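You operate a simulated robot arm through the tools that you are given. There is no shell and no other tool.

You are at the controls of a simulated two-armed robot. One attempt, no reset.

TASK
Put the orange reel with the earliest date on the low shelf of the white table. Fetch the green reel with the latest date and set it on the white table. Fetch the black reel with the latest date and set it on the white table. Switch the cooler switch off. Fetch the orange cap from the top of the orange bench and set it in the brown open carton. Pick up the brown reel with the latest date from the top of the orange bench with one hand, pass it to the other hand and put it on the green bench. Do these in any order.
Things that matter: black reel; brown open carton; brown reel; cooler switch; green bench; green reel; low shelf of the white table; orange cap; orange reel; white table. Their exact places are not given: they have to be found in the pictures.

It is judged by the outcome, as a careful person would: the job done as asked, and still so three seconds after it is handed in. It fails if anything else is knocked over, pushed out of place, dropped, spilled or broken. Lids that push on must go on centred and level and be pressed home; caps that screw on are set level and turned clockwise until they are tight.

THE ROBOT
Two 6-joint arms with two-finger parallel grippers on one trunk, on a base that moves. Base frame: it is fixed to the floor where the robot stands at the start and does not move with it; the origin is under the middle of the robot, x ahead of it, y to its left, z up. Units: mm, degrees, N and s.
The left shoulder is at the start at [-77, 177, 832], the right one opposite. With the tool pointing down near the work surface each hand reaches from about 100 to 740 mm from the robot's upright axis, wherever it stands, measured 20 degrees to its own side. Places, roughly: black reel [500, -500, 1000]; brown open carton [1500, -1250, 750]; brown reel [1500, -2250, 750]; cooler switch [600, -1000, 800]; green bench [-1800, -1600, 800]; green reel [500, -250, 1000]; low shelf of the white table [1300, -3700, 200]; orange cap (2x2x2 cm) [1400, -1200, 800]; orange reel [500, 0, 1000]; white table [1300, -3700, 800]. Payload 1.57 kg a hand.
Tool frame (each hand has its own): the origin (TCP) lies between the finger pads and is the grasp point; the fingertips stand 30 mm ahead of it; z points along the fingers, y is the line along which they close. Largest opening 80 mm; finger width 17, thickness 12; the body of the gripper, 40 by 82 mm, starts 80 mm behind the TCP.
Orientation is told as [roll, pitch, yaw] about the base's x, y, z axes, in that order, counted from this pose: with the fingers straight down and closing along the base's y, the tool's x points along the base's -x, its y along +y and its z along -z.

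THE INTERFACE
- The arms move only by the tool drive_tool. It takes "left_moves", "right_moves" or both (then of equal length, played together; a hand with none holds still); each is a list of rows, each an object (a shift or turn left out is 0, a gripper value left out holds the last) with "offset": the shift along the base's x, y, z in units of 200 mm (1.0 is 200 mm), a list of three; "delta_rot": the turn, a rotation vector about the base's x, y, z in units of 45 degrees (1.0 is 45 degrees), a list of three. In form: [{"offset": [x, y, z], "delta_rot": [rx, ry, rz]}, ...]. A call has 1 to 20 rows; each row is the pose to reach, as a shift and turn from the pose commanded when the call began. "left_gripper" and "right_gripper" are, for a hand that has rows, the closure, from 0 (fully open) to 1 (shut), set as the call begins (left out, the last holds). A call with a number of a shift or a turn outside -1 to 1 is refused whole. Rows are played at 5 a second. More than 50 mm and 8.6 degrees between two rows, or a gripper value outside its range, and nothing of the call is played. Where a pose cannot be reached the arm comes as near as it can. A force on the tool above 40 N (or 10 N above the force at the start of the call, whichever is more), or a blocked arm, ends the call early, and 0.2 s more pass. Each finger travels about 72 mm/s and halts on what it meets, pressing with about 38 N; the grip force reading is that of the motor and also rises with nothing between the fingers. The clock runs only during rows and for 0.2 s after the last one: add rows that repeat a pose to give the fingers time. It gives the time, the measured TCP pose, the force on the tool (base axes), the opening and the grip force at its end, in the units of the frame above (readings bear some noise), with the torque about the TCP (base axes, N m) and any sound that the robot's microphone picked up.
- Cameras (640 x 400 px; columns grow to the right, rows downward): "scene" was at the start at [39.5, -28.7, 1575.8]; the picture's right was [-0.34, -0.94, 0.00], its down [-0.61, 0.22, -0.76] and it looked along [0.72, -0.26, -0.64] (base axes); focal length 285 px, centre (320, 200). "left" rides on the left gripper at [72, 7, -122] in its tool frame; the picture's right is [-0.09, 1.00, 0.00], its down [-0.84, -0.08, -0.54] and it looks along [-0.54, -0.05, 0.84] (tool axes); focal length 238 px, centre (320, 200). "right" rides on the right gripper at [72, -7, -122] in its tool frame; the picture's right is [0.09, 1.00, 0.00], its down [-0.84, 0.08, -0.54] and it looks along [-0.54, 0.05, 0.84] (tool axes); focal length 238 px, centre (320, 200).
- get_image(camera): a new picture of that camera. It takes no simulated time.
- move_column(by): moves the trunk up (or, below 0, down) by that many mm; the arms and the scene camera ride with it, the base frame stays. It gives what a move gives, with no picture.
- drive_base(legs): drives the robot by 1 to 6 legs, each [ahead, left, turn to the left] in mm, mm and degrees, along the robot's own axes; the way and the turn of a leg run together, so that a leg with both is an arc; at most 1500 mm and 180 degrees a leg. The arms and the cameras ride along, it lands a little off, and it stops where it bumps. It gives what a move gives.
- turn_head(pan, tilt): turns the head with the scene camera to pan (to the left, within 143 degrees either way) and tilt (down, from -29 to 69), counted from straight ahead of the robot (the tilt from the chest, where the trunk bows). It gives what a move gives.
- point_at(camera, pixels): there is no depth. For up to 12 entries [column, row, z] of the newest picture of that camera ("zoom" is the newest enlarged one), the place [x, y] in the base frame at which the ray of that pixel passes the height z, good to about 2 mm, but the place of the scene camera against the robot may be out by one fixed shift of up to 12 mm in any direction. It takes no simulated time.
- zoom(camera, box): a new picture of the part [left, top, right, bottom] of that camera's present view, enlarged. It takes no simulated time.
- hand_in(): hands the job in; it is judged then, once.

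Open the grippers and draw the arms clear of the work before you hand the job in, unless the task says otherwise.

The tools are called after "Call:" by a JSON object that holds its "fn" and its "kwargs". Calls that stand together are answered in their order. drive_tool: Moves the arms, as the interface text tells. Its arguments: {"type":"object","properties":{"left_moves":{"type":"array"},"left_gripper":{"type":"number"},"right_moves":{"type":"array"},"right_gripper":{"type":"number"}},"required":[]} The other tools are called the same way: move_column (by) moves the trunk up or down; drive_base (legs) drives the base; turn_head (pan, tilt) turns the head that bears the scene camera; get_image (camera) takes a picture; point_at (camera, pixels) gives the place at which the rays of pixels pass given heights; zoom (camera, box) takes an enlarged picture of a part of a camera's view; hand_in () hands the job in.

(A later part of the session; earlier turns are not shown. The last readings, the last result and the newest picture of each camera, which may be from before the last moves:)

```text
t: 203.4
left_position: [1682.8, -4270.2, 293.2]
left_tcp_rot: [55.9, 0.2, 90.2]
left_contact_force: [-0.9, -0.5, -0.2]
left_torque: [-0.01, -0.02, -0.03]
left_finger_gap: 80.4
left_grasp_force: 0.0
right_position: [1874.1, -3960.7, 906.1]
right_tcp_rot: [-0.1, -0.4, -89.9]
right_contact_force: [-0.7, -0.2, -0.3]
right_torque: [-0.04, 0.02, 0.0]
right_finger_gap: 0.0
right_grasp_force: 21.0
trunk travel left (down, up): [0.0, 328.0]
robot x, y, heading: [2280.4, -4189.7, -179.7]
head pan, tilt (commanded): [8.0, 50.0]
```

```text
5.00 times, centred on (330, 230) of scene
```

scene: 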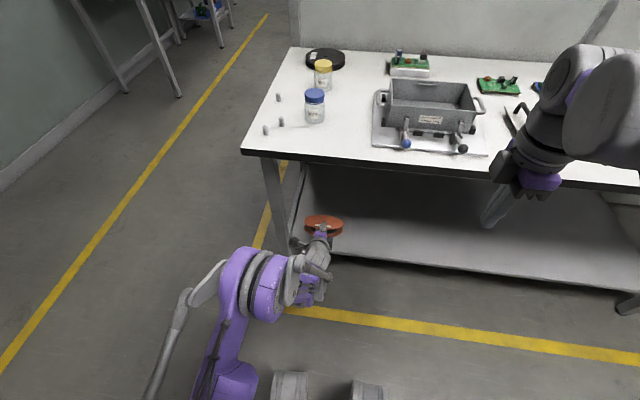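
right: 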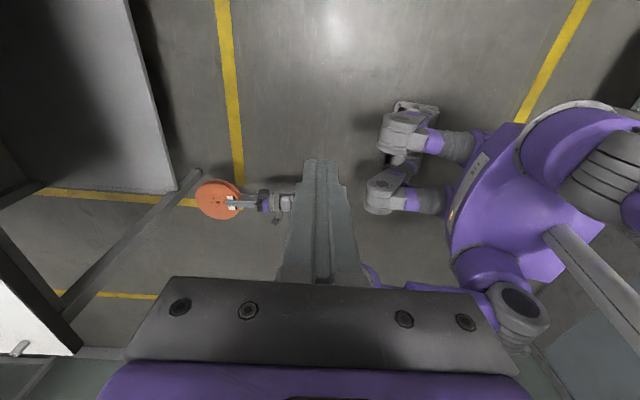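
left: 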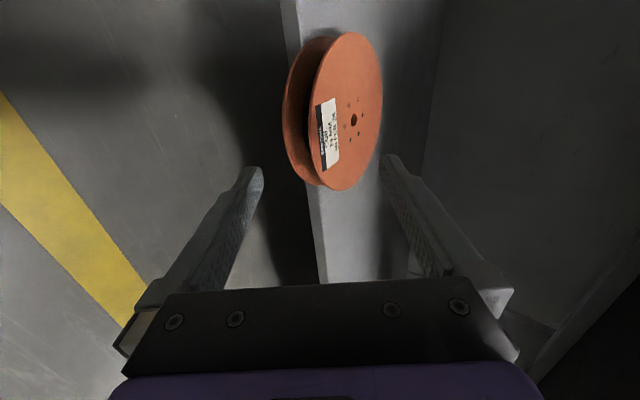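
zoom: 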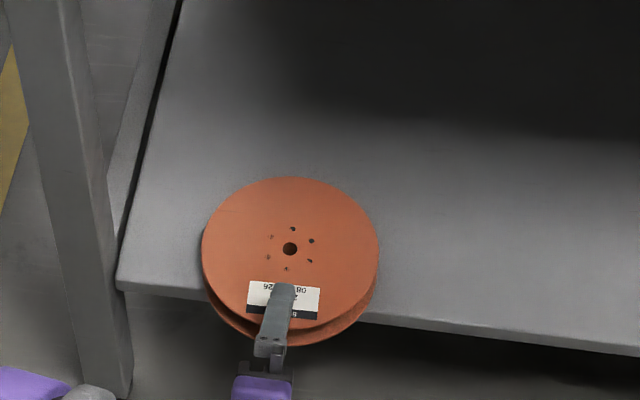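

The orange reel (08 FEB 26) lies flat on the low shelf with some overhang. I close the fingers, set the tip level with the upper flange, and push it ~70 mm further in.

Call:
{"fn": "drive_tool", "kwargs": {"left_moves": [{"offset": [0.03, 0, 0]}, {"offset": [0.03, 0, 0]}, {"offset": [0.03, 0, 0]}, {"offset": [0.03, 0, -0.04]}, {"offset": [0.03, 0, -0.09]}, {"offset": [0.03, 0, -0.14]}, {"offset": [0.03, 0, -0.14]}], "left_gripper": 1.0}}

Call:
{"fn": "get_image", "kwargs": {"camera": "left"}}

Call:
{"fn": "zoom", "kwargs": {"camera": "scene", "box": [280, 190, 380, 270]}}

```text
t: 205.0
left_position: [1687.7, -4269.8, 264.2]
left_tcp_rot: [56.0, 0.2, 90.2]
left_contact_force: [-0.8, 0.4, 0.6]
left_torque: [-0.03, 0.0, -0.05]
left_finger_gap: 0.0
left_grasp_force: 21.2
right_position: [1873.8, -3961.4, 906.6]
right_tcp_rot: [-0.1, -0.2, -89.8]
right_contact_force: [0.0, -0.7, 0.0]
right_torque: [0.0, 0.03, 0.01]
right_finger_gap: 0.0
right_grasp_force: 21.3
trunk travel left (down, up): [0.0, 328.0]
robot x, y, heading: [2276.1, -4188.5, -179.6]
head pan, tilt (commanded): [8.0, 50.0]
```

```text
taken
```

left: 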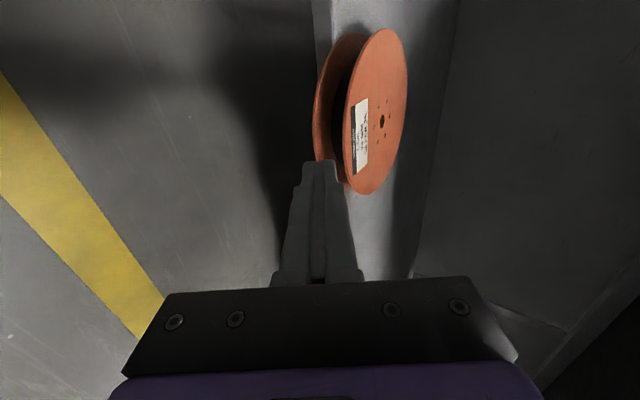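

```text
5.00 times, centred on (330, 230) of scene
```

zoom: 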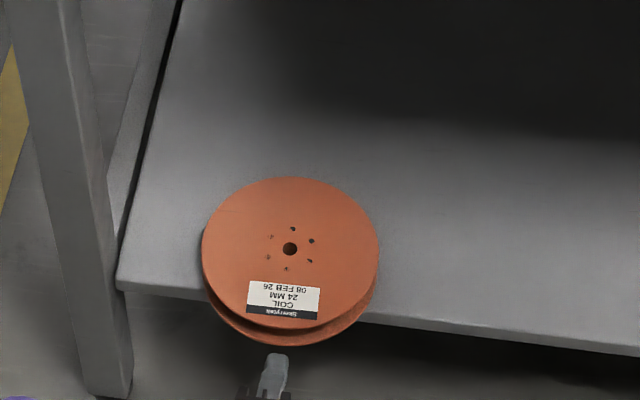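

The label reads 08 FEB 26. I push it inward ~75 mm beyond contact, in 10 mm rows, with a 4 mm shift to centre on the hub.

Call:
{"fn": "drive_tool", "kwargs": {"left_moves": [{"offset": [-0.05, 0.02, 0.005]}, {"offset": [-0.1, 0.02, 0.005]}, {"offset": [-0.15, 0.02, 0.005]}, {"offset": [-0.2, 0.02, 0.005]}, {"offset": [-0.25, 0.02, 0.005]}, {"offset": [-0.3, 0.02, 0.005]}, {"offset": [-0.35, 0.02, 0.005]}, {"offset": [-0.4, 0.02, 0.005]}, {"offset": [-0.45, 0.02, 0.005]}, {"offset": [-0.5, 0.02, 0.005]}, {"offset": [-0.5, 0.02, 0.005]}]}}

Call:
{"fn": "get_image", "kwargs": {"camera": "left"}}

Call:
{"fn": "zoom", "kwargs": {"camera": "scene", "box": [280, 190, 380, 270]}}

```text
t: 207.4
left_position: [1587.7, -4264.4, 265.4]
left_tcp_rot: [56.1, 0.2, 90.2]
left_contact_force: [0.4, -0.5, -0.1]
left_torque: [-0.02, -0.04, 0.02]
left_finger_gap: 0.0
left_grasp_force: 21.7
right_position: [1873.8, -3961.2, 905.7]
right_tcp_rot: [-0.1, -0.3, -89.8]
right_contact_force: [-0.8, -0.3, 0.6]
right_torque: [-0.03, 0.02, 0.02]
right_finger_gap: 0.0
right_grasp_force: 21.4
trunk travel left (down, up): [0.0, 328.0]
robot x, y, heading: [2280.9, -4187.8, -179.9]
head pan, tilt (commanded): [8.0, 50.0]
```

```text
taken
```

left: 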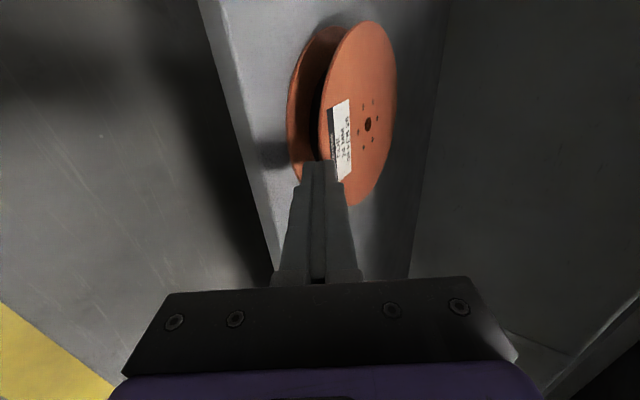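

```text
5.00 times, centred on (330, 230) of scene
```

zoom: 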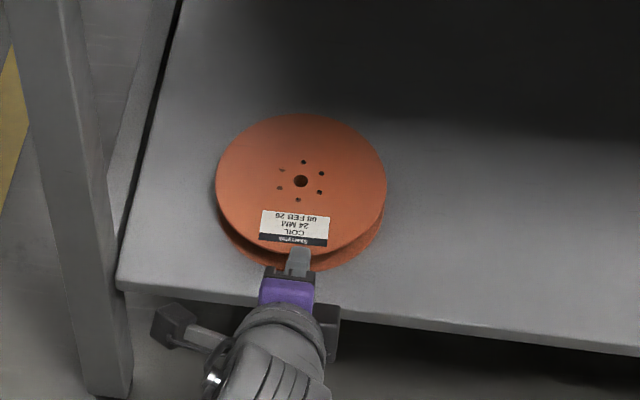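

The orange reel is now fully on the low shelf. I withdraw the left hand, then back the base away, and bring the hand back to fingers-down.

Call:
{"fn": "drive_tool", "kwargs": {"left_moves": [{"offset": [0.1, 0, 0.02]}, {"offset": [0.25, 0, 0.08]}, {"offset": [0.45, 0, 0.16]}, {"offset": [0.65, 0, 0.25]}, {"offset": [0.7, 0, 0.45]}, {"offset": [0.7, 0, 0.6]}, {"offset": [0.7, 0, 0.6]}]}}

Call:
{"fn": "drive_base", "kwargs": {"legs": [[-150, 0, 0]]}}

Call:
{"fn": "drive_tool", "kwargs": {"left_moves": [{"offset": [0.03, 0, 0.12], "delta_rot": [0, -0.16, 0]}, {"offset": [0.06, 0, 0.24], "delta_rot": [0, -0.32, 0]}, {"offset": [0.1, 0, 0.36], "delta_rot": [0, -0.48, 0]}, {"offset": [0.14, 0, 0.48], "delta_rot": [0, -0.64, 0]}, {"offset": [0.18, 0, 0.6], "delta_rot": [0, -0.8, 0]}, {"offset": [0.22, 0, 0.72], "delta_rot": [0, -0.95, 0]}, {"offset": [0.22, 0, 0.84], "delta_rot": [0, -0.95, 0]}]}}

Call:
{"fn": "get_image", "kwargs": {"camera": "scene"}}

```text
t: 209.0
left_position: [1728.2, -4266.0, 386.3]
left_tcp_rot: [56.0, 0.1, 90.2]
left_contact_force: [0.3, -0.2, 0.0]
left_torque: [0.02, 0.01, 0.0]
left_finger_gap: 0.2
left_grasp_force: 21.4
right_position: [1873.8, -3960.1, 906.0]
right_tcp_rot: [-0.1, -0.3, -89.8]
right_contact_force: [-0.3, 0.4, -0.1]
right_torque: [0.0, -0.03, -0.02]
right_finger_gap: 0.0
right_grasp_force: 21.5
trunk travel left (down, up): [0.0, 328.0]
robot x, y, heading: [2281.4, -4186.3, -179.7]
head pan, tilt (commanded): [8.0, 50.0]
```

```text
t: 210.4
left_position: [1874.2, -4265.7, 385.6]
left_tcp_rot: [56.0, 0.2, 90.2]
left_contact_force: [0.2, -0.1, -0.1]
left_torque: [-0.03, 0.0, 0.03]
left_finger_gap: 0.0
left_grasp_force: 21.4
right_position: [2020.5, -3960.6, 905.7]
right_tcp_rot: [-0.1, -0.2, -89.7]
right_contact_force: [-0.8, 0.5, 0.4]
right_torque: [-0.02, 0.0, -0.01]
right_finger_gap: 0.0
right_grasp_force: 21.2
trunk travel left (down, up): [0.0, 328.0]
robot x, y, heading: [2425.6, -4187.2, -179.6]
head pan, tilt (commanded): [8.0, 50.0]
```

```text
t: 212.0
left_position: [1919.4, -4265.7, 553.7]
left_tcp_rot: [13.3, 0.3, 90.1]
left_contact_force: [-0.5, 0.9, 0.6]
left_torque: [-0.02, -0.01, -0.05]
left_finger_gap: 0.0
left_grasp_force: 21.4
right_position: [2020.2, -3960.1, 906.1]
right_tcp_rot: [0.0, -0.3, -89.6]
right_contact_force: [0.4, -0.1, -0.4]
right_torque: [-0.02, -0.01, 0.02]
right_finger_gap: 0.0
right_grasp_force: 21.6
trunk travel left (down, up): [0.0, 328.0]
robot x, y, heading: [2424.9, -4189.1, -179.8]
head pan, tilt (commanded): [8.0, 50.0]
```

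```text
taken
```

scene: 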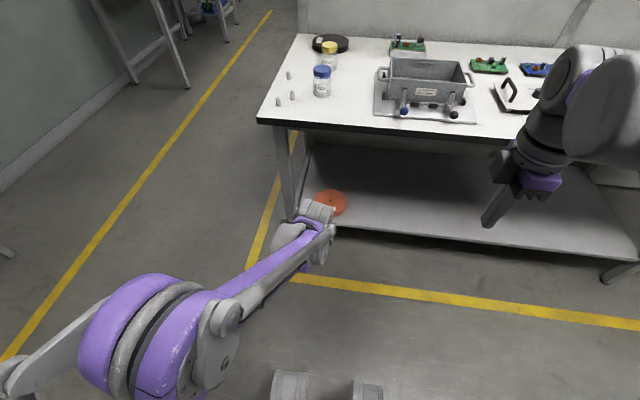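

The orange reel is done. I finish turning the left hand to fingers-down, raise the trunk, and look north along this aisle toward the orange bench.

Call:
{"fn": "drive_tool", "kwargs": {"left_moves": [{"offset": [0.1, 0, 0.15], "delta_rot": [0, -0.1, 0]}, {"offset": [0.2, 0, 0.3], "delta_rot": [0, -0.2, 0]}, {"offset": [0.3, 0, 0.45], "delta_rot": [0, -0.296, 0]}, {"offset": [0.4, 0, 0.6], "delta_rot": [0, -0.296, 0]}, {"offset": [0.5, 0, 0.75], "delta_rot": [0, -0.296, 0]}, {"offset": [0.5, 0, 0.9], "delta_rot": [0, -0.296, 0]}, {"offset": [0.5, 0, 0.9], "delta_rot": [0, -0.296, 0]}]}}

Call:
{"fn": "move_column", "kwargs": {"by": 275}}

Call:
{"fn": "turn_head", "kwargs": {"pan": -80, "tilt": 30}}

Call:
{"fn": "get_image", "kwargs": {"camera": "scene"}}

Call:
{"fn": "turn_head", "kwargs": {"pan": -130, "tilt": 35}}

Call:
{"fn": "get_image", "kwargs": {"camera": "scene"}}

```text
t: 213.6
left_position: [2020.1, -4265.5, 732.8]
left_tcp_rot: [0.0, 0.3, 90.0]
left_contact_force: [0.1, -0.8, 0.4]
left_torque: [0.02, 0.0, -0.01]
left_finger_gap: 0.2
left_grasp_force: 20.9
right_position: [2019.9, -3958.9, 905.8]
right_tcp_rot: [-0.1, -0.3, -89.7]
right_contact_force: [-0.3, 0.2, -0.2]
right_torque: [0.0, -0.01, 0.0]
right_finger_gap: 0.0
right_grasp_force: 21.3
trunk travel left (down, up): [0.0, 328.0]
robot x, y, heading: [2425.4, -4185.2, -179.8]
head pan, tilt (commanded): [8.0, 50.0]
```

```text
t: 216.4
left_position: [2019.4, -4266.5, 1007.6]
left_tcp_rot: [-0.1, 0.3, 90.0]
left_contact_force: [0.2, 0.0, 0.2]
left_torque: [-0.02, 0.01, 0.01]
left_finger_gap: 0.0
left_grasp_force: 21.7
right_position: [2019.0, -3959.7, 1181.5]
right_tcp_rot: [0.0, -0.3, -89.7]
right_contact_force: [-0.2, -0.8, -1.0]
right_torque: [0.02, 0.05, -0.02]
right_finger_gap: 0.1
right_grasp_force: 21.2
trunk travel left (down, up): [-275.0, 53.0]
robot x, y, heading: [2426.4, -4185.6, -179.5]
head pan, tilt (commanded): [8.0, 50.0]
```

```text
t: 218.0
left_position: [2018.2, -4265.6, 1008.1]
left_tcp_rot: [-0.1, 0.2, 90.0]
left_contact_force: [-0.5, 0.4, 0.6]
left_torque: [0.0, -0.02, 0.02]
left_finger_gap: 0.2
left_grasp_force: 21.3
right_position: [2019.7, -3960.3, 1181.1]
right_tcp_rot: [-0.2, -0.3, -89.6]
right_contact_force: [-0.6, -1.0, -0.2]
right_torque: [-0.01, -0.02, 0.0]
right_finger_gap: 0.0
right_grasp_force: 21.3
trunk travel left (down, up): [-275.0, 53.0]
robot x, y, heading: [2424.3, -4182.7, -179.5]
head pan, tilt (commanded): [-80.0, 30.0]
```

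```text
taken
```

scene: 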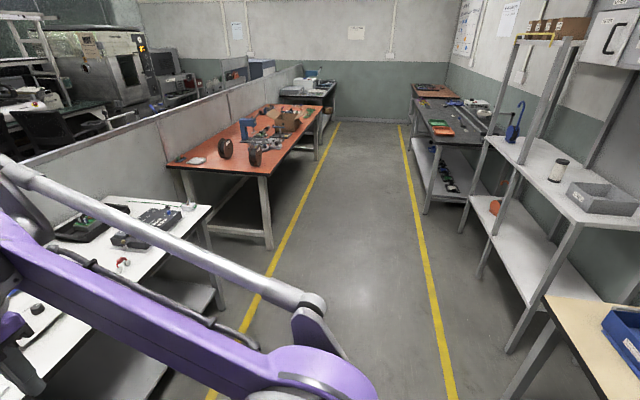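

```text
t: 219.2
left_position: [2018.4, -4266.0, 1009.1]
left_tcp_rot: [0.0, 0.3, 90.0]
left_contact_force: [-0.8, -0.6, -0.8]
left_torque: [0.02, 0.0, 0.0]
left_finger_gap: 0.0
left_grasp_force: 21.4
right_position: [2020.3, -3959.5, 1181.2]
right_tcp_rot: [-0.1, -0.3, -89.6]
right_contact_force: [-1.1, 0.6, 0.5]
right_torque: [-0.01, 0.0, -0.02]
right_finger_gap: 0.0
right_grasp_force: 21.2
trunk travel left (down, up): [-275.0, 53.0]
robot x, y, heading: [2426.7, -4187.7, -179.7]
head pan, tilt (commanded): [-130.0, 35.0]
```

```text
taken
```

scene: 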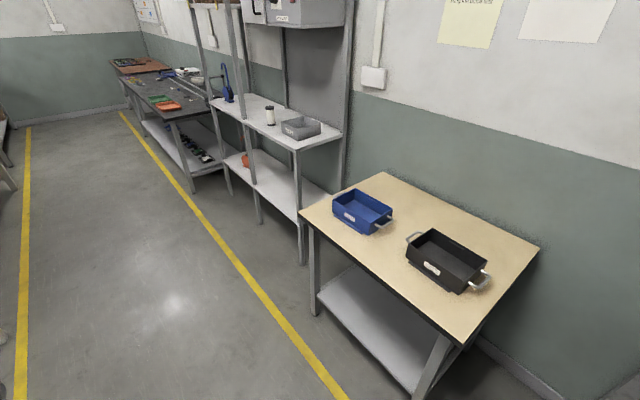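

Two brown reels stand on the orange bench at about (226,148) and (255,157). I measure the aisle: east yellow line and table corner.

Call:
{"fn": "point_at", "kwargs": {"camera": "scene", "pixels": [[302, 208, 800], [465, 335, 800], [300, 262, 0], [165, 175, 0], [20, 250, 0], [250, 270, 0], [193, 190, 0]]}}

Call:
{"fn": "turn_head", "kwargs": {"pan": -75, "tilt": 20}}

Call:
{"fn": "zoom", "kwargs": {"camera": "scene", "box": [100, 60, 340, 240]}}

```text
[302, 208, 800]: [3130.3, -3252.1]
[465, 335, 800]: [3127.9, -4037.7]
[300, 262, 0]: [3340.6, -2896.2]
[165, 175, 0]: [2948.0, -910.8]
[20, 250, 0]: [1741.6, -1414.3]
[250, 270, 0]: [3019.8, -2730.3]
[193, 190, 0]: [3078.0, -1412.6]
```

```text
t: 220.4
left_position: [2019.1, -4266.2, 1007.6]
left_tcp_rot: [-0.1, 0.3, 90.0]
left_contact_force: [-0.2, 0.2, 0.4]
left_torque: [0.0, 0.01, 0.01]
left_finger_gap: 0.8
left_grasp_force: 21.3
right_position: [2018.6, -3959.8, 1181.3]
right_tcp_rot: [-0.1, -0.3, -89.7]
right_contact_force: [-0.7, -0.3, 0.6]
right_torque: [-0.01, 0.02, 0.02]
right_finger_gap: 0.0
right_grasp_force: 21.7
trunk travel left (down, up): [-275.0, 53.0]
robot x, y, heading: [2422.5, -4184.5, -179.3]
head pan, tilt (commanded): [-75.0, 20.0]
```

```text
2.22 times, centred on (220, 150) of scene
```

zoom: 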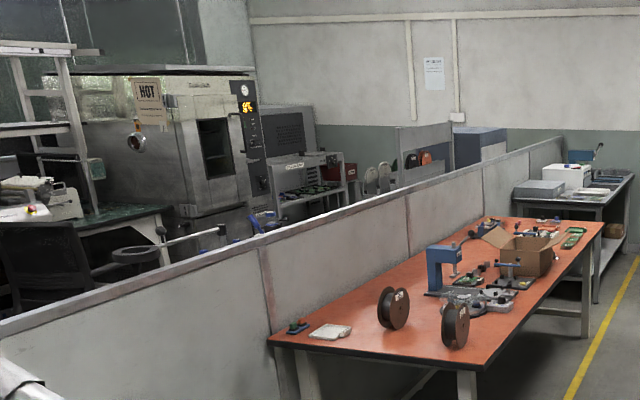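

The brown reels stand on the orange bench top near (393,308) and (455,325) in the zoom. I drive sideways north ~1850 mm to stand in front of them.

Call:
{"fn": "drive_base", "kwargs": {"legs": [[0, -1500, 0], [0, -350, -0.5]]}}

Call:
{"fn": "turn_head", "kwargs": {"pan": 0, "tilt": 30}}

Call:
{"fn": "get_image", "kwargs": {"camera": "scene"}}

```text
t: 236.9
left_position: [2016.0, -2409.9, 1008.9]
left_tcp_rot: [-0.1, 0.3, 88.9]
left_contact_force: [-1.3, 0.0, 0.0]
left_torque: [-0.05, 0.0, 0.04]
left_finger_gap: 0.2
left_grasp_force: 21.0
right_position: [2021.0, -2103.8, 1180.4]
right_tcp_rot: [-0.1, -0.3, -90.7]
right_contact_force: [0.6, 0.5, 0.0]
right_torque: [0.0, -0.02, 0.0]
right_finger_gap: 0.0
right_grasp_force: 21.7
trunk travel left (down, up): [-275.0, 53.0]
robot x, y, heading: [2426.3, -2339.9, 179.5]
head pan, tilt (commanded): [-75.0, 20.0]
```

```text
t: 238.4
left_position: [2015.5, -2409.1, 1009.6]
left_tcp_rot: [0.0, 0.3, 88.8]
left_contact_force: [-0.4, -0.2, 0.4]
left_torque: [0.0, -0.01, 0.01]
left_finger_gap: 0.0
left_grasp_force: 21.9
right_position: [2022.2, -2104.4, 1180.2]
right_tcp_rot: [-0.1, -0.3, -90.7]
right_contact_force: [0.2, 0.2, 0.0]
right_torque: [0.01, 0.01, 0.02]
right_finger_gap: 0.0
right_grasp_force: 21.9
trunk travel left (down, up): [-275.0, 53.0]
robot x, y, heading: [2424.2, -2339.9, 179.3]
head pan, tilt (commanded): [0.0, 30.0]
```

```text
taken
```

scene: 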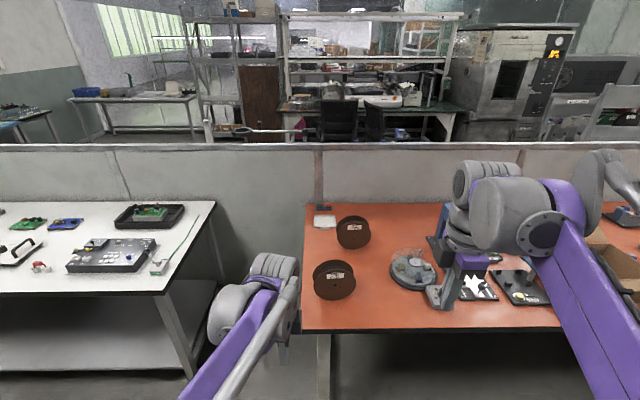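

Now both brown reels are in full view at (353,232) and (334,280), standing with labels toward me. I zoom on their labels and the surroundings.

Call:
{"fn": "zoom", "kwargs": {"camera": "scene", "box": [300, 205, 400, 305]}}

Call:
{"fn": "zoom", "kwargs": {"camera": "scene", "box": [310, 255, 370, 300]}}

Call:
{"fn": "zoom", "kwargs": {"camera": "scene", "box": [325, 210, 385, 255]}}

Call:
{"fn": "zoom", "kwargs": {"camera": "scene", "box": [380, 190, 640, 340]}}

```text
4.00 times, centred on (350, 255) of scene
```

zoom: 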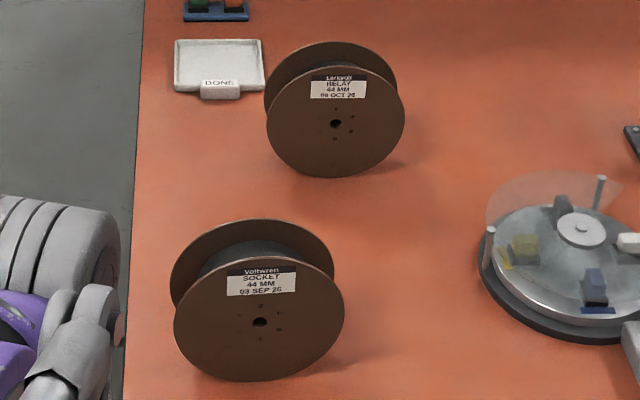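

```text
8.89 times, centred on (340, 278) of scene
```

zoom: 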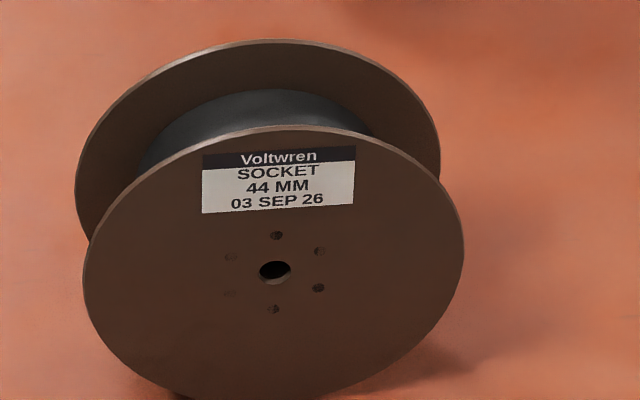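

```text
8.89 times, centred on (355, 232) of scene
```

zoom: 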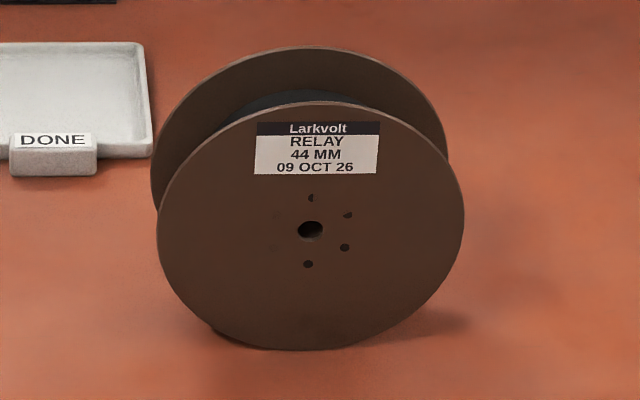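

```text
2.46 times, centred on (510, 265) of scene
```

zoom: 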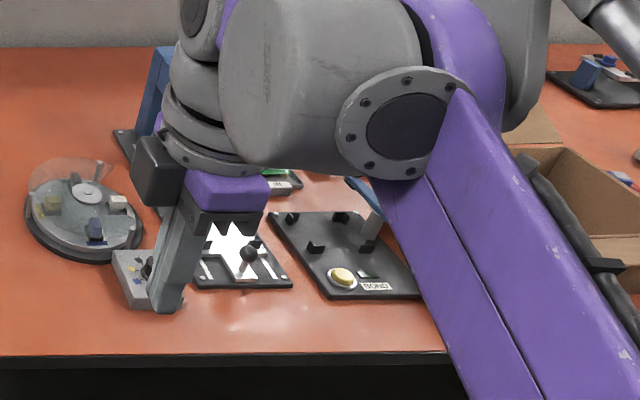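

The far brown reel reads 09 OCT 26 (latest), the near one 03 SEP 26. First I handle the orange cap, so I drive ~1080 mm further north to the carton.

Call:
{"fn": "drive_base", "kwargs": {"legs": [[0, -1080, 0]]}}

Call:
{"fn": "turn_head", "kwargs": {"pan": 0, "tilt": 35}}

Call:
{"fn": "get_image", "kwargs": {"camera": "scene"}}

```text
t: 248.2
left_position: [2024.2, -1336.0, 1008.5]
left_tcp_rot: [-0.2, 0.3, 89.5]
left_contact_force: [-0.5, 0.2, 0.1]
left_torque: [0.0, 0.04, 0.03]
left_finger_gap: 0.2
left_grasp_force: 21.3
right_position: [2027.6, -1031.5, 1180.9]
right_tcp_rot: [0.0, -0.3, -90.2]
right_contact_force: [0.6, -0.3, 0.2]
right_torque: [-0.02, -0.02, 0.03]
right_finger_gap: 0.0
right_grasp_force: 21.7
trunk travel left (down, up): [-275.0, 53.0]
robot x, y, heading: [2429.3, -1260.3, 180.0]
head pan, tilt (commanded): [0.0, 30.0]
```

```text
t: 248.8
left_position: [2023.4, -1336.5, 1009.1]
left_tcp_rot: [-0.1, 0.2, 89.5]
left_contact_force: [-0.2, 0.0, -0.3]
left_torque: [-0.01, 0.0, 0.03]
left_finger_gap: 0.2
left_grasp_force: 20.8
right_position: [2027.7, -1030.4, 1181.1]
right_tcp_rot: [-0.2, -0.3, -90.2]
right_contact_force: [-0.4, -0.2, 0.8]
right_torque: [-0.03, -0.02, -0.03]
right_finger_gap: 0.3
right_grasp_force: 21.0
trunk travel left (down, up): [-275.0, 53.0]
robot x, y, heading: [2429.0, -1259.0, 179.8]
head pan, tilt (commanded): [0.0, 35.0]
```

```text
taken
```

scene: 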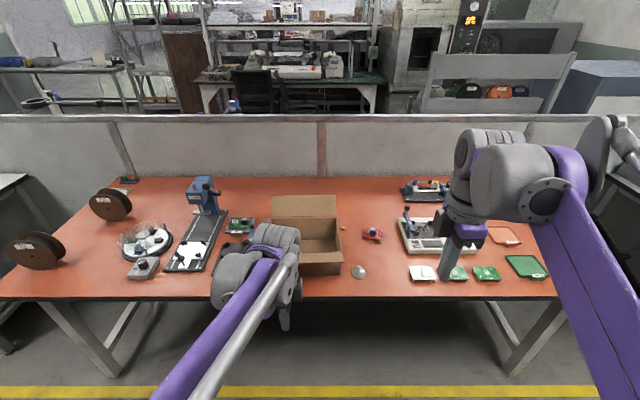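

The carton is at (307,240). I zoom around it to find the orange cap.

Call:
{"fn": "zoom", "kwargs": {"camera": "scene", "box": [260, 180, 420, 290]}}

Call:
{"fn": "get_image", "kwargs": {"camera": "left"}}

Call:
{"fn": "get_image", "kwargs": {"camera": "right"}}

```text
3.64 times, centred on (340, 235) of scene
```

zoom: 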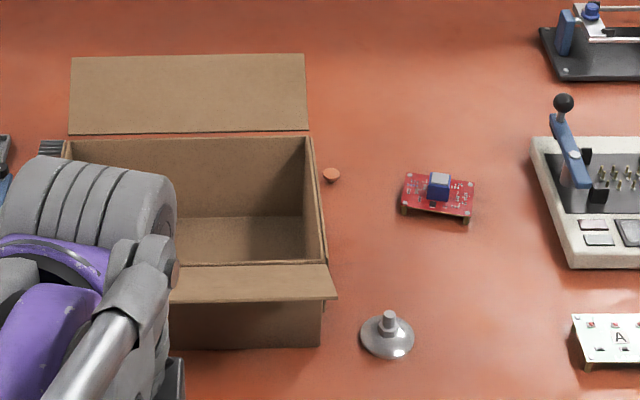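

```text
taken
```

left: 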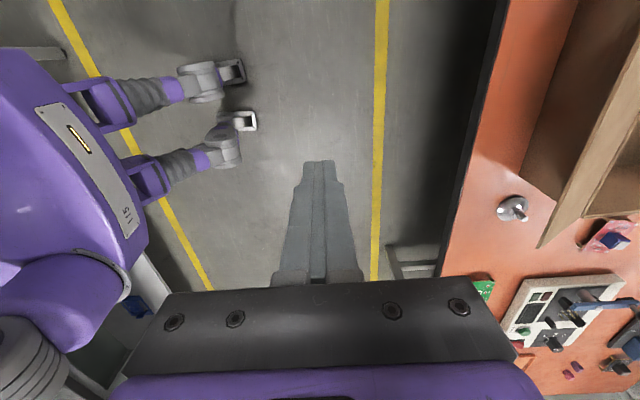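

```text
taken
```

right: 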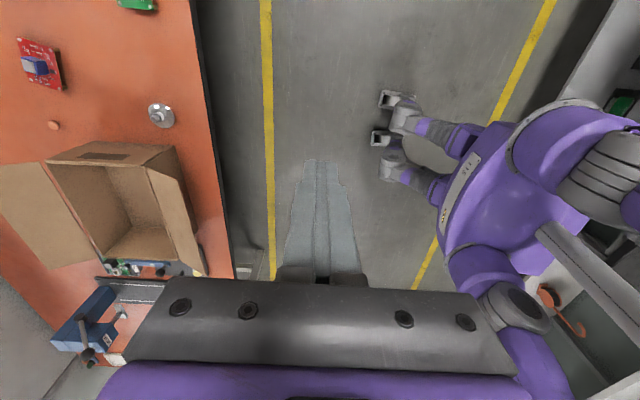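

The orange cap shows at zoom (331,175) right beside the carton, and at (53,125) in the right camera. I triangulate it and the carton corners.

Call:
{"fn": "point_at", "kwargs": {"camera": "scene", "pixels": [[343, 228, 750], [343, 228, 780], [343, 228, 800], [359.5, 275, 760], [401, 296, 750], [341, 258, 860]]}}

Call:
{"fn": "point_at", "kwargs": {"camera": "right", "pixels": [[53, 125, 750], [53, 125, 780], [53, 125, 800], [162, 118, 760], [215, 150, 750], [172, 148, 860], [48, 163, 860], [200, 275, 860], [105, 265, 860]]}}

Call:
{"fn": "zoom", "kwargs": {"camera": "right", "box": [0, 20, 220, 300]}}

```text
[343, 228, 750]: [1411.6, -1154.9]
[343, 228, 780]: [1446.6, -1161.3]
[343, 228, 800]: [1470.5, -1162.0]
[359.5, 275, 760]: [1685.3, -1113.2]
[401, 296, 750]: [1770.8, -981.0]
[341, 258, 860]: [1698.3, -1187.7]
```

```text
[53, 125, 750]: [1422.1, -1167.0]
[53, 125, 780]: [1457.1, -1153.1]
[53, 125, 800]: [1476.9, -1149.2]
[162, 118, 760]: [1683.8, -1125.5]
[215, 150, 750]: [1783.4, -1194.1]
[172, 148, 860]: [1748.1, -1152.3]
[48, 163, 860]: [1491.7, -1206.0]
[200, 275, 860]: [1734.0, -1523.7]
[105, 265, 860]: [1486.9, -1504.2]
```

```text
1.43 times, centred on (110, 160) of right
```

zoom: 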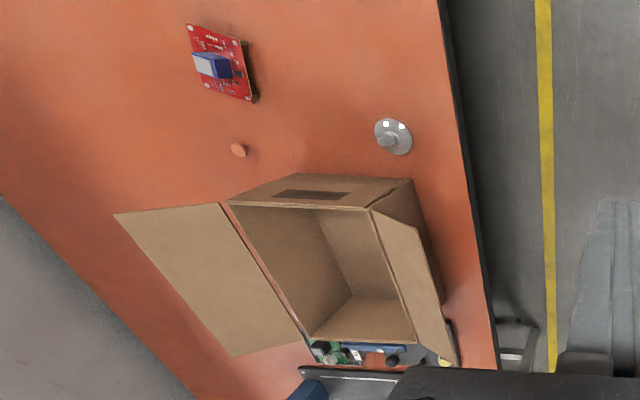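

The cap is at about [1447,-1158,~775], roughly 35 mm north of the carton. I raise the left hand out of the way and drive 340 mm ahead to bring the cap within the right hand's reach.

Call:
{"fn": "drive_tool", "kwargs": {"left_moves": [{"offset": [0.05, -0.1, 0.2]}, {"offset": [0.1, -0.2, 0.4]}, {"offset": [0.15, -0.3, 0.6]}, {"offset": [0.2, -0.4, 0.8]}, {"offset": [0.2, -0.5, 0.9]}, {"offset": [0.2, -0.5, 0.9]}]}}

Call:
{"fn": "drive_base", "kwargs": {"legs": [[340, 0, 0]]}}

Call:
{"fn": "get_image", "kwargs": {"camera": "right"}}

Call:
{"fn": "get_image", "kwargs": {"camera": "scene"}}

```text
t: 250.2
left_position: [2064.3, -1436.5, 1188.0]
left_tcp_rot: [0.0, 0.3, 89.5]
left_contact_force: [-1.5, -0.3, -0.1]
left_torque: [0.02, 0.0, 0.02]
left_finger_gap: 0.0
left_grasp_force: 21.5
right_position: [2025.9, -1030.8, 1180.8]
right_tcp_rot: [-0.1, -0.4, -90.2]
right_contact_force: [-0.2, -0.1, -0.5]
right_torque: [-0.01, 0.05, 0.0]
right_finger_gap: 0.2
right_grasp_force: 21.2
trunk travel left (down, up): [-275.0, 53.0]
robot x, y, heading: [2428.1, -1263.0, 180.0]
head pan, tilt (commanded): [0.0, 35.0]
```

```text
t: 252.4
left_position: [1730.8, -1435.1, 1187.2]
left_tcp_rot: [-0.2, 0.3, 89.3]
left_contact_force: [0.5, 0.0, 0.7]
left_torque: [0.01, -0.01, -0.01]
left_finger_gap: 0.0
left_grasp_force: 21.1
right_position: [1695.6, -1028.3, 1181.0]
right_tcp_rot: [-0.1, -0.3, -90.4]
right_contact_force: [0.7, -1.2, 0.1]
right_torque: [-0.02, 0.04, -0.01]
right_finger_gap: 0.0
right_grasp_force: 21.6
trunk travel left (down, up): [-275.0, 53.0]
robot x, y, heading: [2098.0, -1259.1, 179.5]
head pan, tilt (commanded): [0.0, 35.0]
```

```text
taken
```

right: 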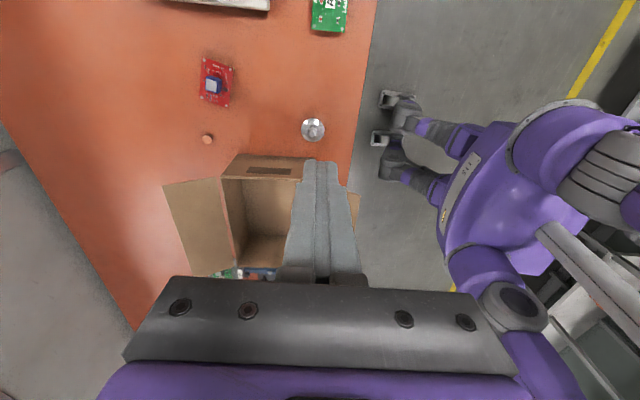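

```text
taken
```

scene: 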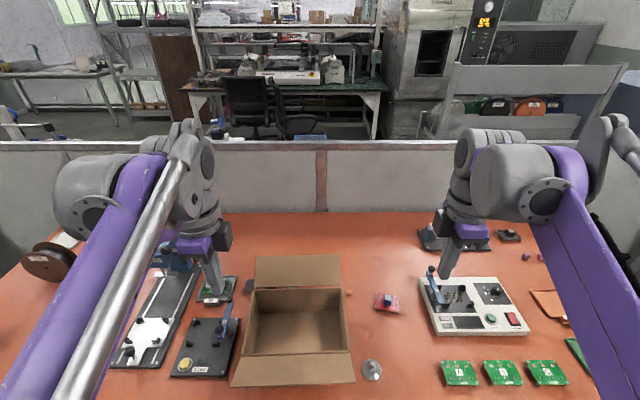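

The cap is at (207,138) in the right view and about (349,291) in the scene. I triangulate more precisely.

Call:
{"fn": "point_at", "kwargs": {"camera": "right", "pixels": [[207, 138, 750], [207, 138, 775], [207, 138, 800], [232, 155, 850], [303, 158, 850], [232, 178, 850]]}}

Call:
{"fn": "zoom", "kwargs": {"camera": "scene", "box": [230, 240, 410, 400]}}

Call:
{"fn": "zoom", "kwargs": {"camera": "right", "box": [150, 90, 330, 290]}}

```text
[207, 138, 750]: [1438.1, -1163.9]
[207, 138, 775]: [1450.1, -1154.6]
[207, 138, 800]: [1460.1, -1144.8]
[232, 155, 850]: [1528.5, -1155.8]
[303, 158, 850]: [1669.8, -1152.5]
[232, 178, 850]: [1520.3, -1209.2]
```

```text
2.50 times, centred on (320, 320) of scene
```

zoom: 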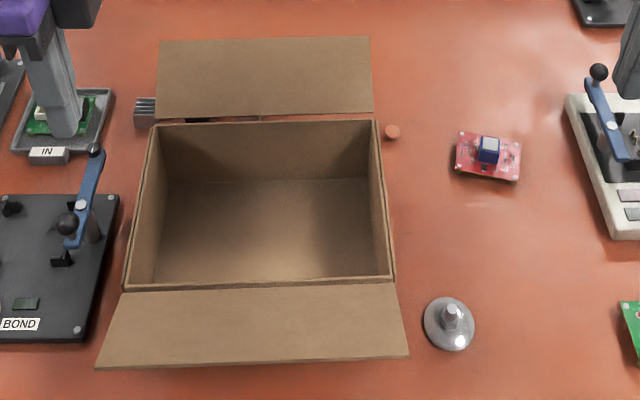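

```text
2.00 times, centred on (240, 190) of right
```

zoom: 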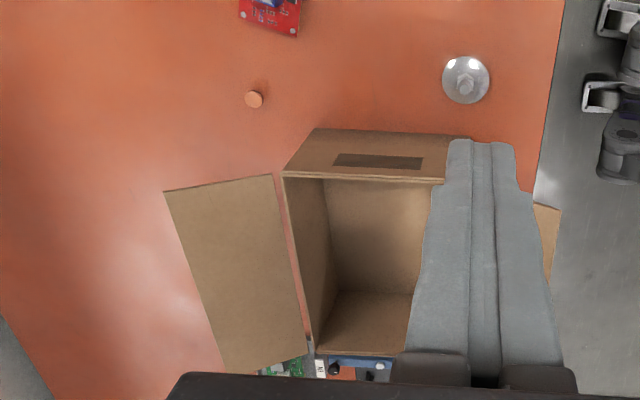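

I now see the carton open on top and the cap clearly at zoom (391,131). I get the scene ray and the carton's rim points.

Call:
{"fn": "point_at", "kwargs": {"camera": "scene", "pixels": [[348.4, 292.4, 750], [348.4, 292.4, 775], [348.4, 292.4, 800], [343, 288, 860], [349, 351, 860], [248, 354, 860], [257, 289, 860]]}}

Call:
{"fn": "point_at", "kwargs": {"camera": "zoom", "pixels": [[284, 175, 860], [445, 182, 860], [316, 128, 750], [316, 128, 770], [470, 136, 770], [316, 352, 860]]}}

```text
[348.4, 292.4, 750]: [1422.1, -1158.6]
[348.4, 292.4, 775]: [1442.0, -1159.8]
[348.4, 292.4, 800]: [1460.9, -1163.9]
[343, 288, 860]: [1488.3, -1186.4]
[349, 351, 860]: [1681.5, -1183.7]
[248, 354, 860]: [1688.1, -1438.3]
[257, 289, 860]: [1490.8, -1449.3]
```

```text
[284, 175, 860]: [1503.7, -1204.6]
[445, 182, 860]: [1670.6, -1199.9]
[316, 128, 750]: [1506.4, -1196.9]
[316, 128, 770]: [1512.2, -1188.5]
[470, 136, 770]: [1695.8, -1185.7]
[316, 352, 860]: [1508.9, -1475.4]
```

The cap is at about [1443,-1160,761] with the carton's north wall at y≈-1198. I move the right hand over it with the gripper half open (closing along x), then check from above.

Call:
{"fn": "drive_tool", "kwargs": {"right_moves": [{"offset": [-0.2, -0.1, -0.05]}, {"offset": [-0.4, -0.2, -0.1]}, {"offset": [-0.6, -0.3, -0.2]}, {"offset": [-0.8, -0.4, -0.3]}, {"offset": [-1.0, -0.5, -0.4]}, {"offset": [-1.0, -0.66, -0.5]}, {"offset": [-1.0, -0.66, -0.6]}], "right_gripper": 0.35}}

Call:
{"fn": "drive_tool", "kwargs": {"right_moves": [{"offset": [-0.1, 0, -0.2]}, {"offset": [-0.2, 0, -0.4]}, {"offset": [-0.262, 0, -0.6]}, {"offset": [-0.262, 0, -0.75]}, {"offset": [-0.262, 0, -0.85]}, {"offset": [-0.262, 0, -0.85]}]}}

Call:
{"fn": "get_image", "kwargs": {"camera": "right"}}

Call:
{"fn": "zoom", "kwargs": {"camera": "scene", "box": [290, 240, 410, 330]}}

```text
t: 254.0
left_position: [1731.3, -1432.6, 1187.7]
left_tcp_rot: [-0.2, 0.2, 89.3]
left_contact_force: [-0.2, 0.3, 0.5]
left_torque: [-0.03, 0.0, 0.0]
left_finger_gap: 0.0
left_grasp_force: 21.0
right_position: [1494.0, -1157.5, 1061.1]
right_tcp_rot: [-0.1, -0.3, -90.5]
right_contact_force: [0.5, -0.6, 0.0]
right_torque: [-0.06, -0.03, -0.04]
right_finger_gap: 52.1
right_grasp_force: 0.0
trunk travel left (down, up): [-275.0, 53.0]
robot x, y, heading: [2099.9, -1257.8, 179.9]
head pan, tilt (commanded): [0.0, 35.0]
```

```text
t: 255.4
left_position: [1730.5, -1433.7, 1187.7]
left_tcp_rot: [0.0, 0.3, 89.2]
left_contact_force: [0.0, -0.3, -0.4]
left_torque: [0.01, 0.0, 0.01]
left_finger_gap: 0.0
left_grasp_force: 21.7
right_position: [1442.9, -1160.8, 891.1]
right_tcp_rot: [-0.1, -0.3, -90.4]
right_contact_force: [0.1, -0.1, -0.4]
right_torque: [0.0, -0.02, 0.01]
right_finger_gap: 51.9
right_grasp_force: 0.1
trunk travel left (down, up): [-275.0, 53.0]
robot x, y, heading: [2093.3, -1258.1, 179.7]
head pan, tilt (commanded): [0.0, 35.0]
```

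```text
taken
```

right: 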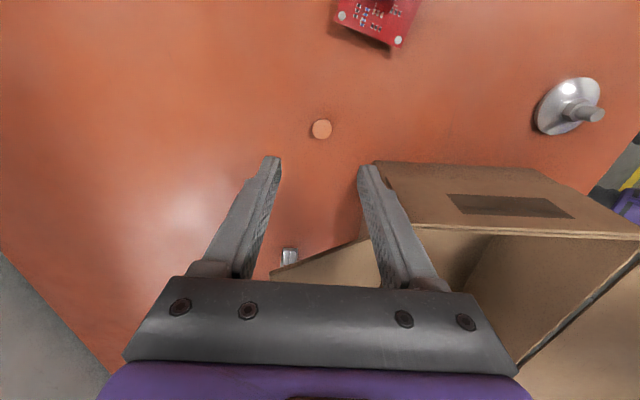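

```text
4.44 times, centred on (350, 285) of scene
```

zoom: 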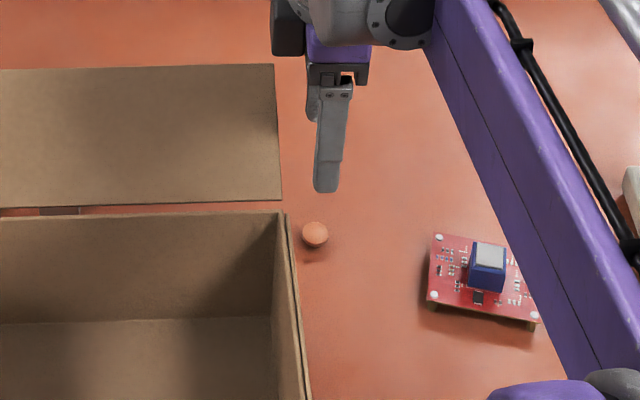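

The cap sits at (321,128) in the right view. I get its position to fine-tune before descending.

Call:
{"fn": "point_at", "kwargs": {"camera": "right", "pixels": [[321, 128, 750], [321, 128, 760], [321, 128, 770], [311, 128, 760], [331, 128, 760], [375, 165, 750], [375, 165, 760], [390, 228, 860]]}}

Call:
{"fn": "zoom", "kwargs": {"camera": "right", "box": [280, 90, 380, 170]}}

```text
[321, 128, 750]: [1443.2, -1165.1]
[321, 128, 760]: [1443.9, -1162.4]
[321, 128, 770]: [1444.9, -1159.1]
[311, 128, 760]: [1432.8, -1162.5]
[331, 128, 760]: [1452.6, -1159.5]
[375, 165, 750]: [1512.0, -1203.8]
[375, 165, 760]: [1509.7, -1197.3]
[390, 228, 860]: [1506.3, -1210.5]
```

```text
5.00 times, centred on (330, 130) of right
```

zoom: 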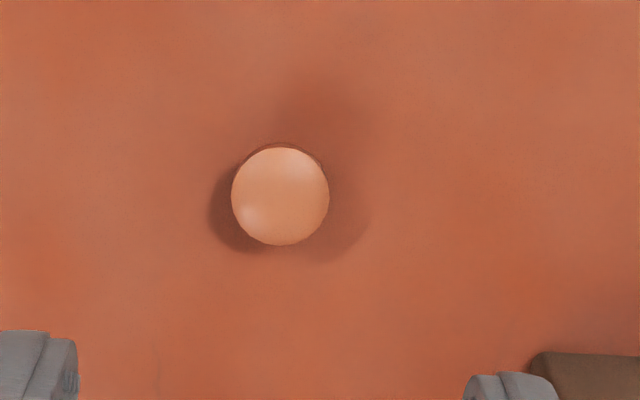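

The cap's top disc is centred at [1444,-1160] with ~20 mm diameter. I descend to TCP z≈790 and look.

Call:
{"fn": "drive_tool", "kwargs": {"right_moves": [{"offset": [0.007, 0.003, -0.15]}, {"offset": [0.007, 0.003, -0.3]}, {"offset": [0.007, 0.003, -0.4]}, {"offset": [0.007, 0.003, -0.47]}, {"offset": [0.007, 0.003, -0.5]}, {"offset": [0.007, 0.003, -0.5]}]}}

Call:
{"fn": "get_image", "kwargs": {"camera": "right"}}

Call:
{"fn": "zoom", "kwargs": {"camera": "scene", "box": [290, 240, 410, 330]}}

```text
t: 256.8
left_position: [1730.1, -1433.1, 1187.9]
left_tcp_rot: [0.0, 0.3, 89.3]
left_contact_force: [1.0, 0.4, -0.2]
left_torque: [-0.02, 0.01, -0.03]
left_finger_gap: 0.0
left_grasp_force: 21.4
right_position: [1443.3, -1160.9, 792.5]
right_tcp_rot: [0.0, -0.2, -90.4]
right_contact_force: [0.7, 0.1, 0.0]
right_torque: [0.01, 0.01, -0.04]
right_finger_gap: 52.1
right_grasp_force: 0.1
trunk travel left (down, up): [-275.0, 53.0]
robot x, y, heading: [2096.0, -1261.0, 180.0]
head pan, tilt (commanded): [0.0, 35.0]
```

```text
taken
```

right: 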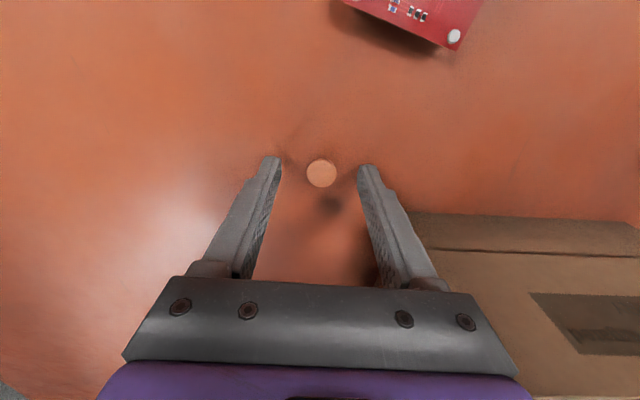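

```text
4.44 times, centred on (350, 285) of scene
```

zoom: 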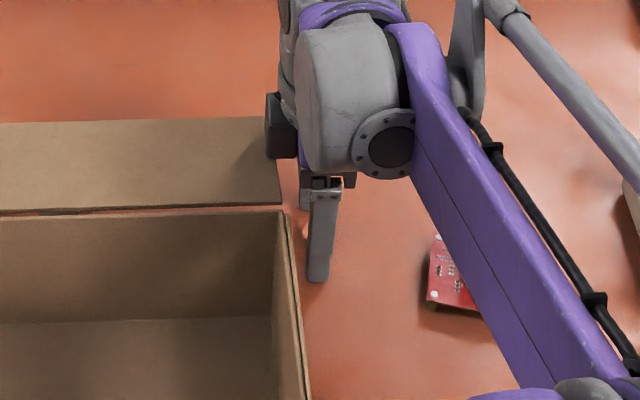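

The cap is centred between the fingertips. I lower 8 mm more and close on it.

Call:
{"fn": "drive_tool", "kwargs": {"right_moves": [{"offset": [0.003, 0.003, -0.02]}, {"offset": [0.003, 0.003, -0.04]}, {"offset": [0.003, 0.003, -0.04]}]}}

Call:
{"fn": "drive_tool", "kwargs": {"right_moves": [{"offset": [0, 0, 0]}, {"offset": [0, 0, 0]}, {"offset": [0, 0, 0]}, {"offset": [0, 0, 0]}, {"offset": [0, 0, 0]}], "right_gripper": 1.0}}

Call:
{"fn": "get_image", "kwargs": {"camera": "right"}}

```text
t: 257.4
left_position: [1731.9, -1434.9, 1188.9]
left_tcp_rot: [-0.1, 0.4, 89.3]
left_contact_force: [-0.3, 0.8, -0.3]
left_torque: [0.0, -0.01, -0.04]
left_finger_gap: 0.4
left_grasp_force: 21.1
right_position: [1446.5, -1160.7, 790.9]
right_tcp_rot: [-0.2, -0.3, -90.4]
right_contact_force: [-0.8, -0.9, 29.3]
right_torque: [0.17, -0.83, -0.03]
right_finger_gap: 50.2
right_grasp_force: 0.0
trunk travel left (down, up): [-275.0, 53.0]
robot x, y, heading: [2094.8, -1257.9, 179.8]
head pan, tilt (commanded): [0.0, 35.0]
stopped in row 2 (right hand): the force on the tool passed its limit at 47 N (the readings are from after the stop); the commanded pose is now the measured one
```

```text
t: 258.6
left_position: [1733.7, -1434.4, 1189.3]
left_tcp_rot: [0.3, 0.3, 89.3]
left_contact_force: [0.0, -0.4, 0.1]
left_torque: [-0.01, 0.02, 0.01]
left_finger_gap: 0.1
left_grasp_force: 21.3
right_position: [1447.6, -1159.6, 791.6]
right_tcp_rot: [-0.1, -0.2, -90.4]
right_contact_force: [19.0, -1.4, 35.2]
right_torque: [0.14, -0.97, -0.11]
right_finger_gap: 16.6
right_grasp_force: 31.3
trunk travel left (down, up): [-275.0, 53.0]
robot x, y, heading: [2097.7, -1260.4, 179.9]
head pan, tilt (commanded): [0.0, 35.0]
```

```text
taken
```

right: 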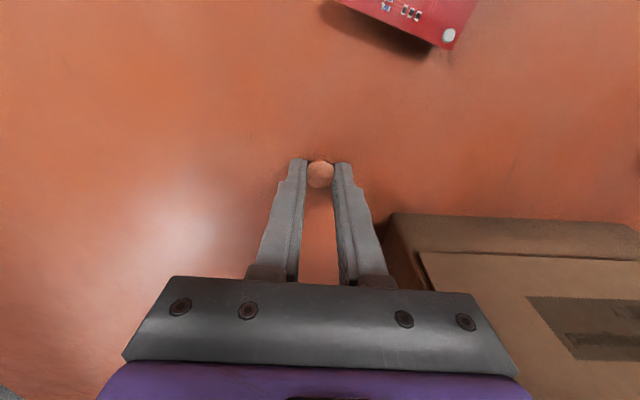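

Fingertips touched the bench (so its top is z≈760), and the cap is gripped (gap 16.6, 31 N). I lift it 200 mm, then move over the carton's middle at about [1594,-1315].

Call:
{"fn": "drive_tool", "kwargs": {"right_moves": [{"offset": [0, 0, 0.02]}, {"offset": [0, 0, 0.1]}, {"offset": [0, 0, 0.25]}, {"offset": [0, 0, 0.45]}, {"offset": [0, 0, 0.65]}, {"offset": [0, 0, 0.85]}, {"offset": [0, 0, 1.0]}, {"offset": [0, 0, 1.0]}]}}

Call:
{"fn": "get_image", "kwargs": {"camera": "right"}}

Call:
{"fn": "drive_tool", "kwargs": {"right_moves": [{"offset": [0.15, -0.15, 0]}, {"offset": [0.3, -0.3, 0]}, {"offset": [0.45, -0.45, 0]}, {"offset": [0.6, -0.6, 0]}, {"offset": [0.73, -0.78, 0]}, {"offset": [0.73, -0.78, 0]}]}}

Call:
{"fn": "get_image", "kwargs": {"camera": "right"}}

Call:
{"fn": "get_image", "kwargs": {"camera": "scene"}}

```text
t: 260.4
left_position: [1728.9, -1433.2, 1187.7]
left_tcp_rot: [-0.1, 0.2, 89.2]
left_contact_force: [0.4, -0.3, -0.5]
left_torque: [-0.01, -0.03, -0.01]
left_finger_gap: 0.0
left_grasp_force: 21.2
right_position: [1442.4, -1160.5, 987.0]
right_tcp_rot: [-0.1, -0.4, -90.4]
right_contact_force: [0.4, -0.4, 0.4]
right_torque: [0.02, 0.02, 0.01]
right_finger_gap: 15.6
right_grasp_force: 31.1
trunk travel left (down, up): [-275.0, 53.0]
robot x, y, heading: [2097.4, -1257.6, 179.7]
head pan, tilt (commanded): [0.0, 35.0]
```

```text
taken
```

right: 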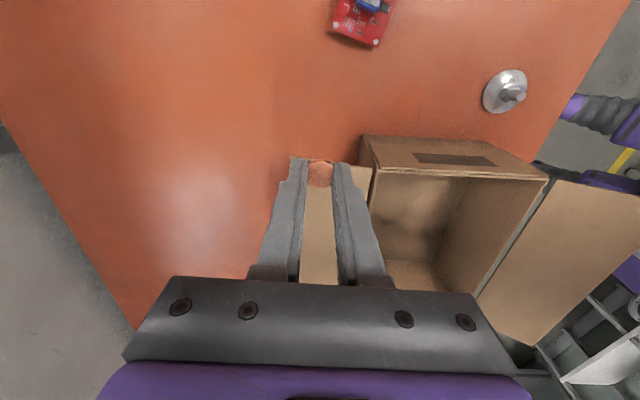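

```text
t: 261.8
left_position: [1729.1, -1434.0, 1187.4]
left_tcp_rot: [-0.2, 0.3, 89.3]
left_contact_force: [0.0, 0.2, -0.8]
left_torque: [-0.06, 0.02, -0.02]
left_finger_gap: 0.1
left_grasp_force: 21.2
right_position: [1591.9, -1316.1, 986.9]
right_tcp_rot: [-0.1, -0.3, -90.4]
right_contact_force: [0.1, 0.6, 0.2]
right_torque: [0.0, -0.04, 0.03]
right_finger_gap: 15.7
right_grasp_force: 31.4
trunk travel left (down, up): [-275.0, 53.0]
robot x, y, heading: [2097.2, -1259.6, 179.8]
head pan, tilt (commanded): [0.0, 35.0]
```

```text
taken
```

right: 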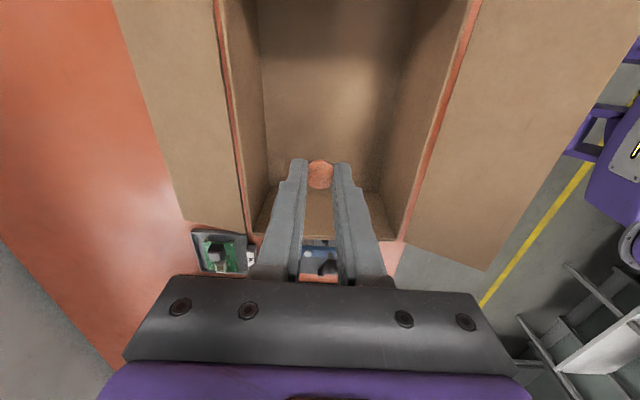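

```text
taken
```

scene: 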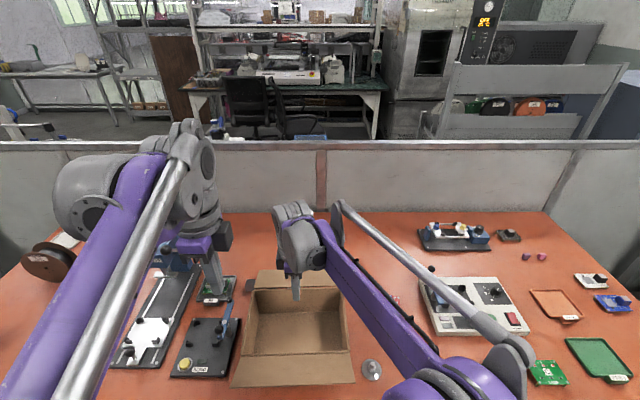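

The cap is over the carton's centre. I descend to z≈815 inside the carton and check.

Call:
{"fn": "drive_tool", "kwargs": {"right_moves": [{"offset": [0, 0, -0.15]}, {"offset": [0, 0, -0.3]}, {"offset": [0, 0, -0.45]}, {"offset": [0, 0, -0.6]}, {"offset": [0, 0, -0.75]}, {"offset": [0, 0, -0.86]}, {"offset": [0, 0, -0.86]}]}}

Call:
{"fn": "get_image", "kwargs": {"camera": "right"}}

```text
t: 263.4
left_position: [1730.6, -1434.2, 1187.7]
left_tcp_rot: [0.0, 0.3, 89.3]
left_contact_force: [-1.4, -0.7, 0.0]
left_torque: [-0.02, 0.02, 0.02]
left_finger_gap: 0.0
left_grasp_force: 21.7
right_position: [1590.8, -1314.7, 813.5]
right_tcp_rot: [-0.1, -0.3, -90.4]
right_contact_force: [0.2, 1.1, 0.6]
right_torque: [-0.01, 0.01, 0.01]
right_finger_gap: 15.4
right_grasp_force: 31.3
trunk travel left (down, up): [-275.0, 53.0]
robot x, y, heading: [2098.7, -1258.3, 179.7]
head pan, tilt (commanded): [0.0, 35.0]
```

```text
taken
```

right: 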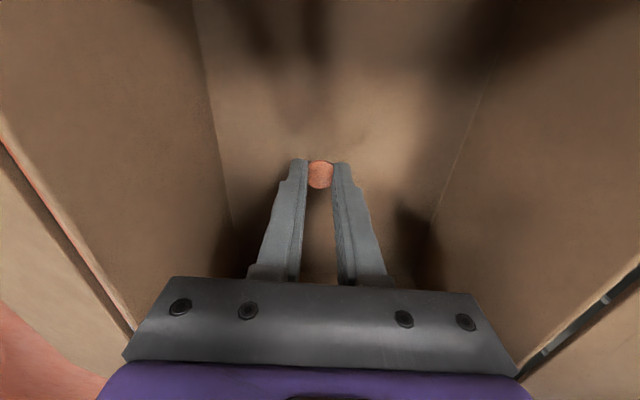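

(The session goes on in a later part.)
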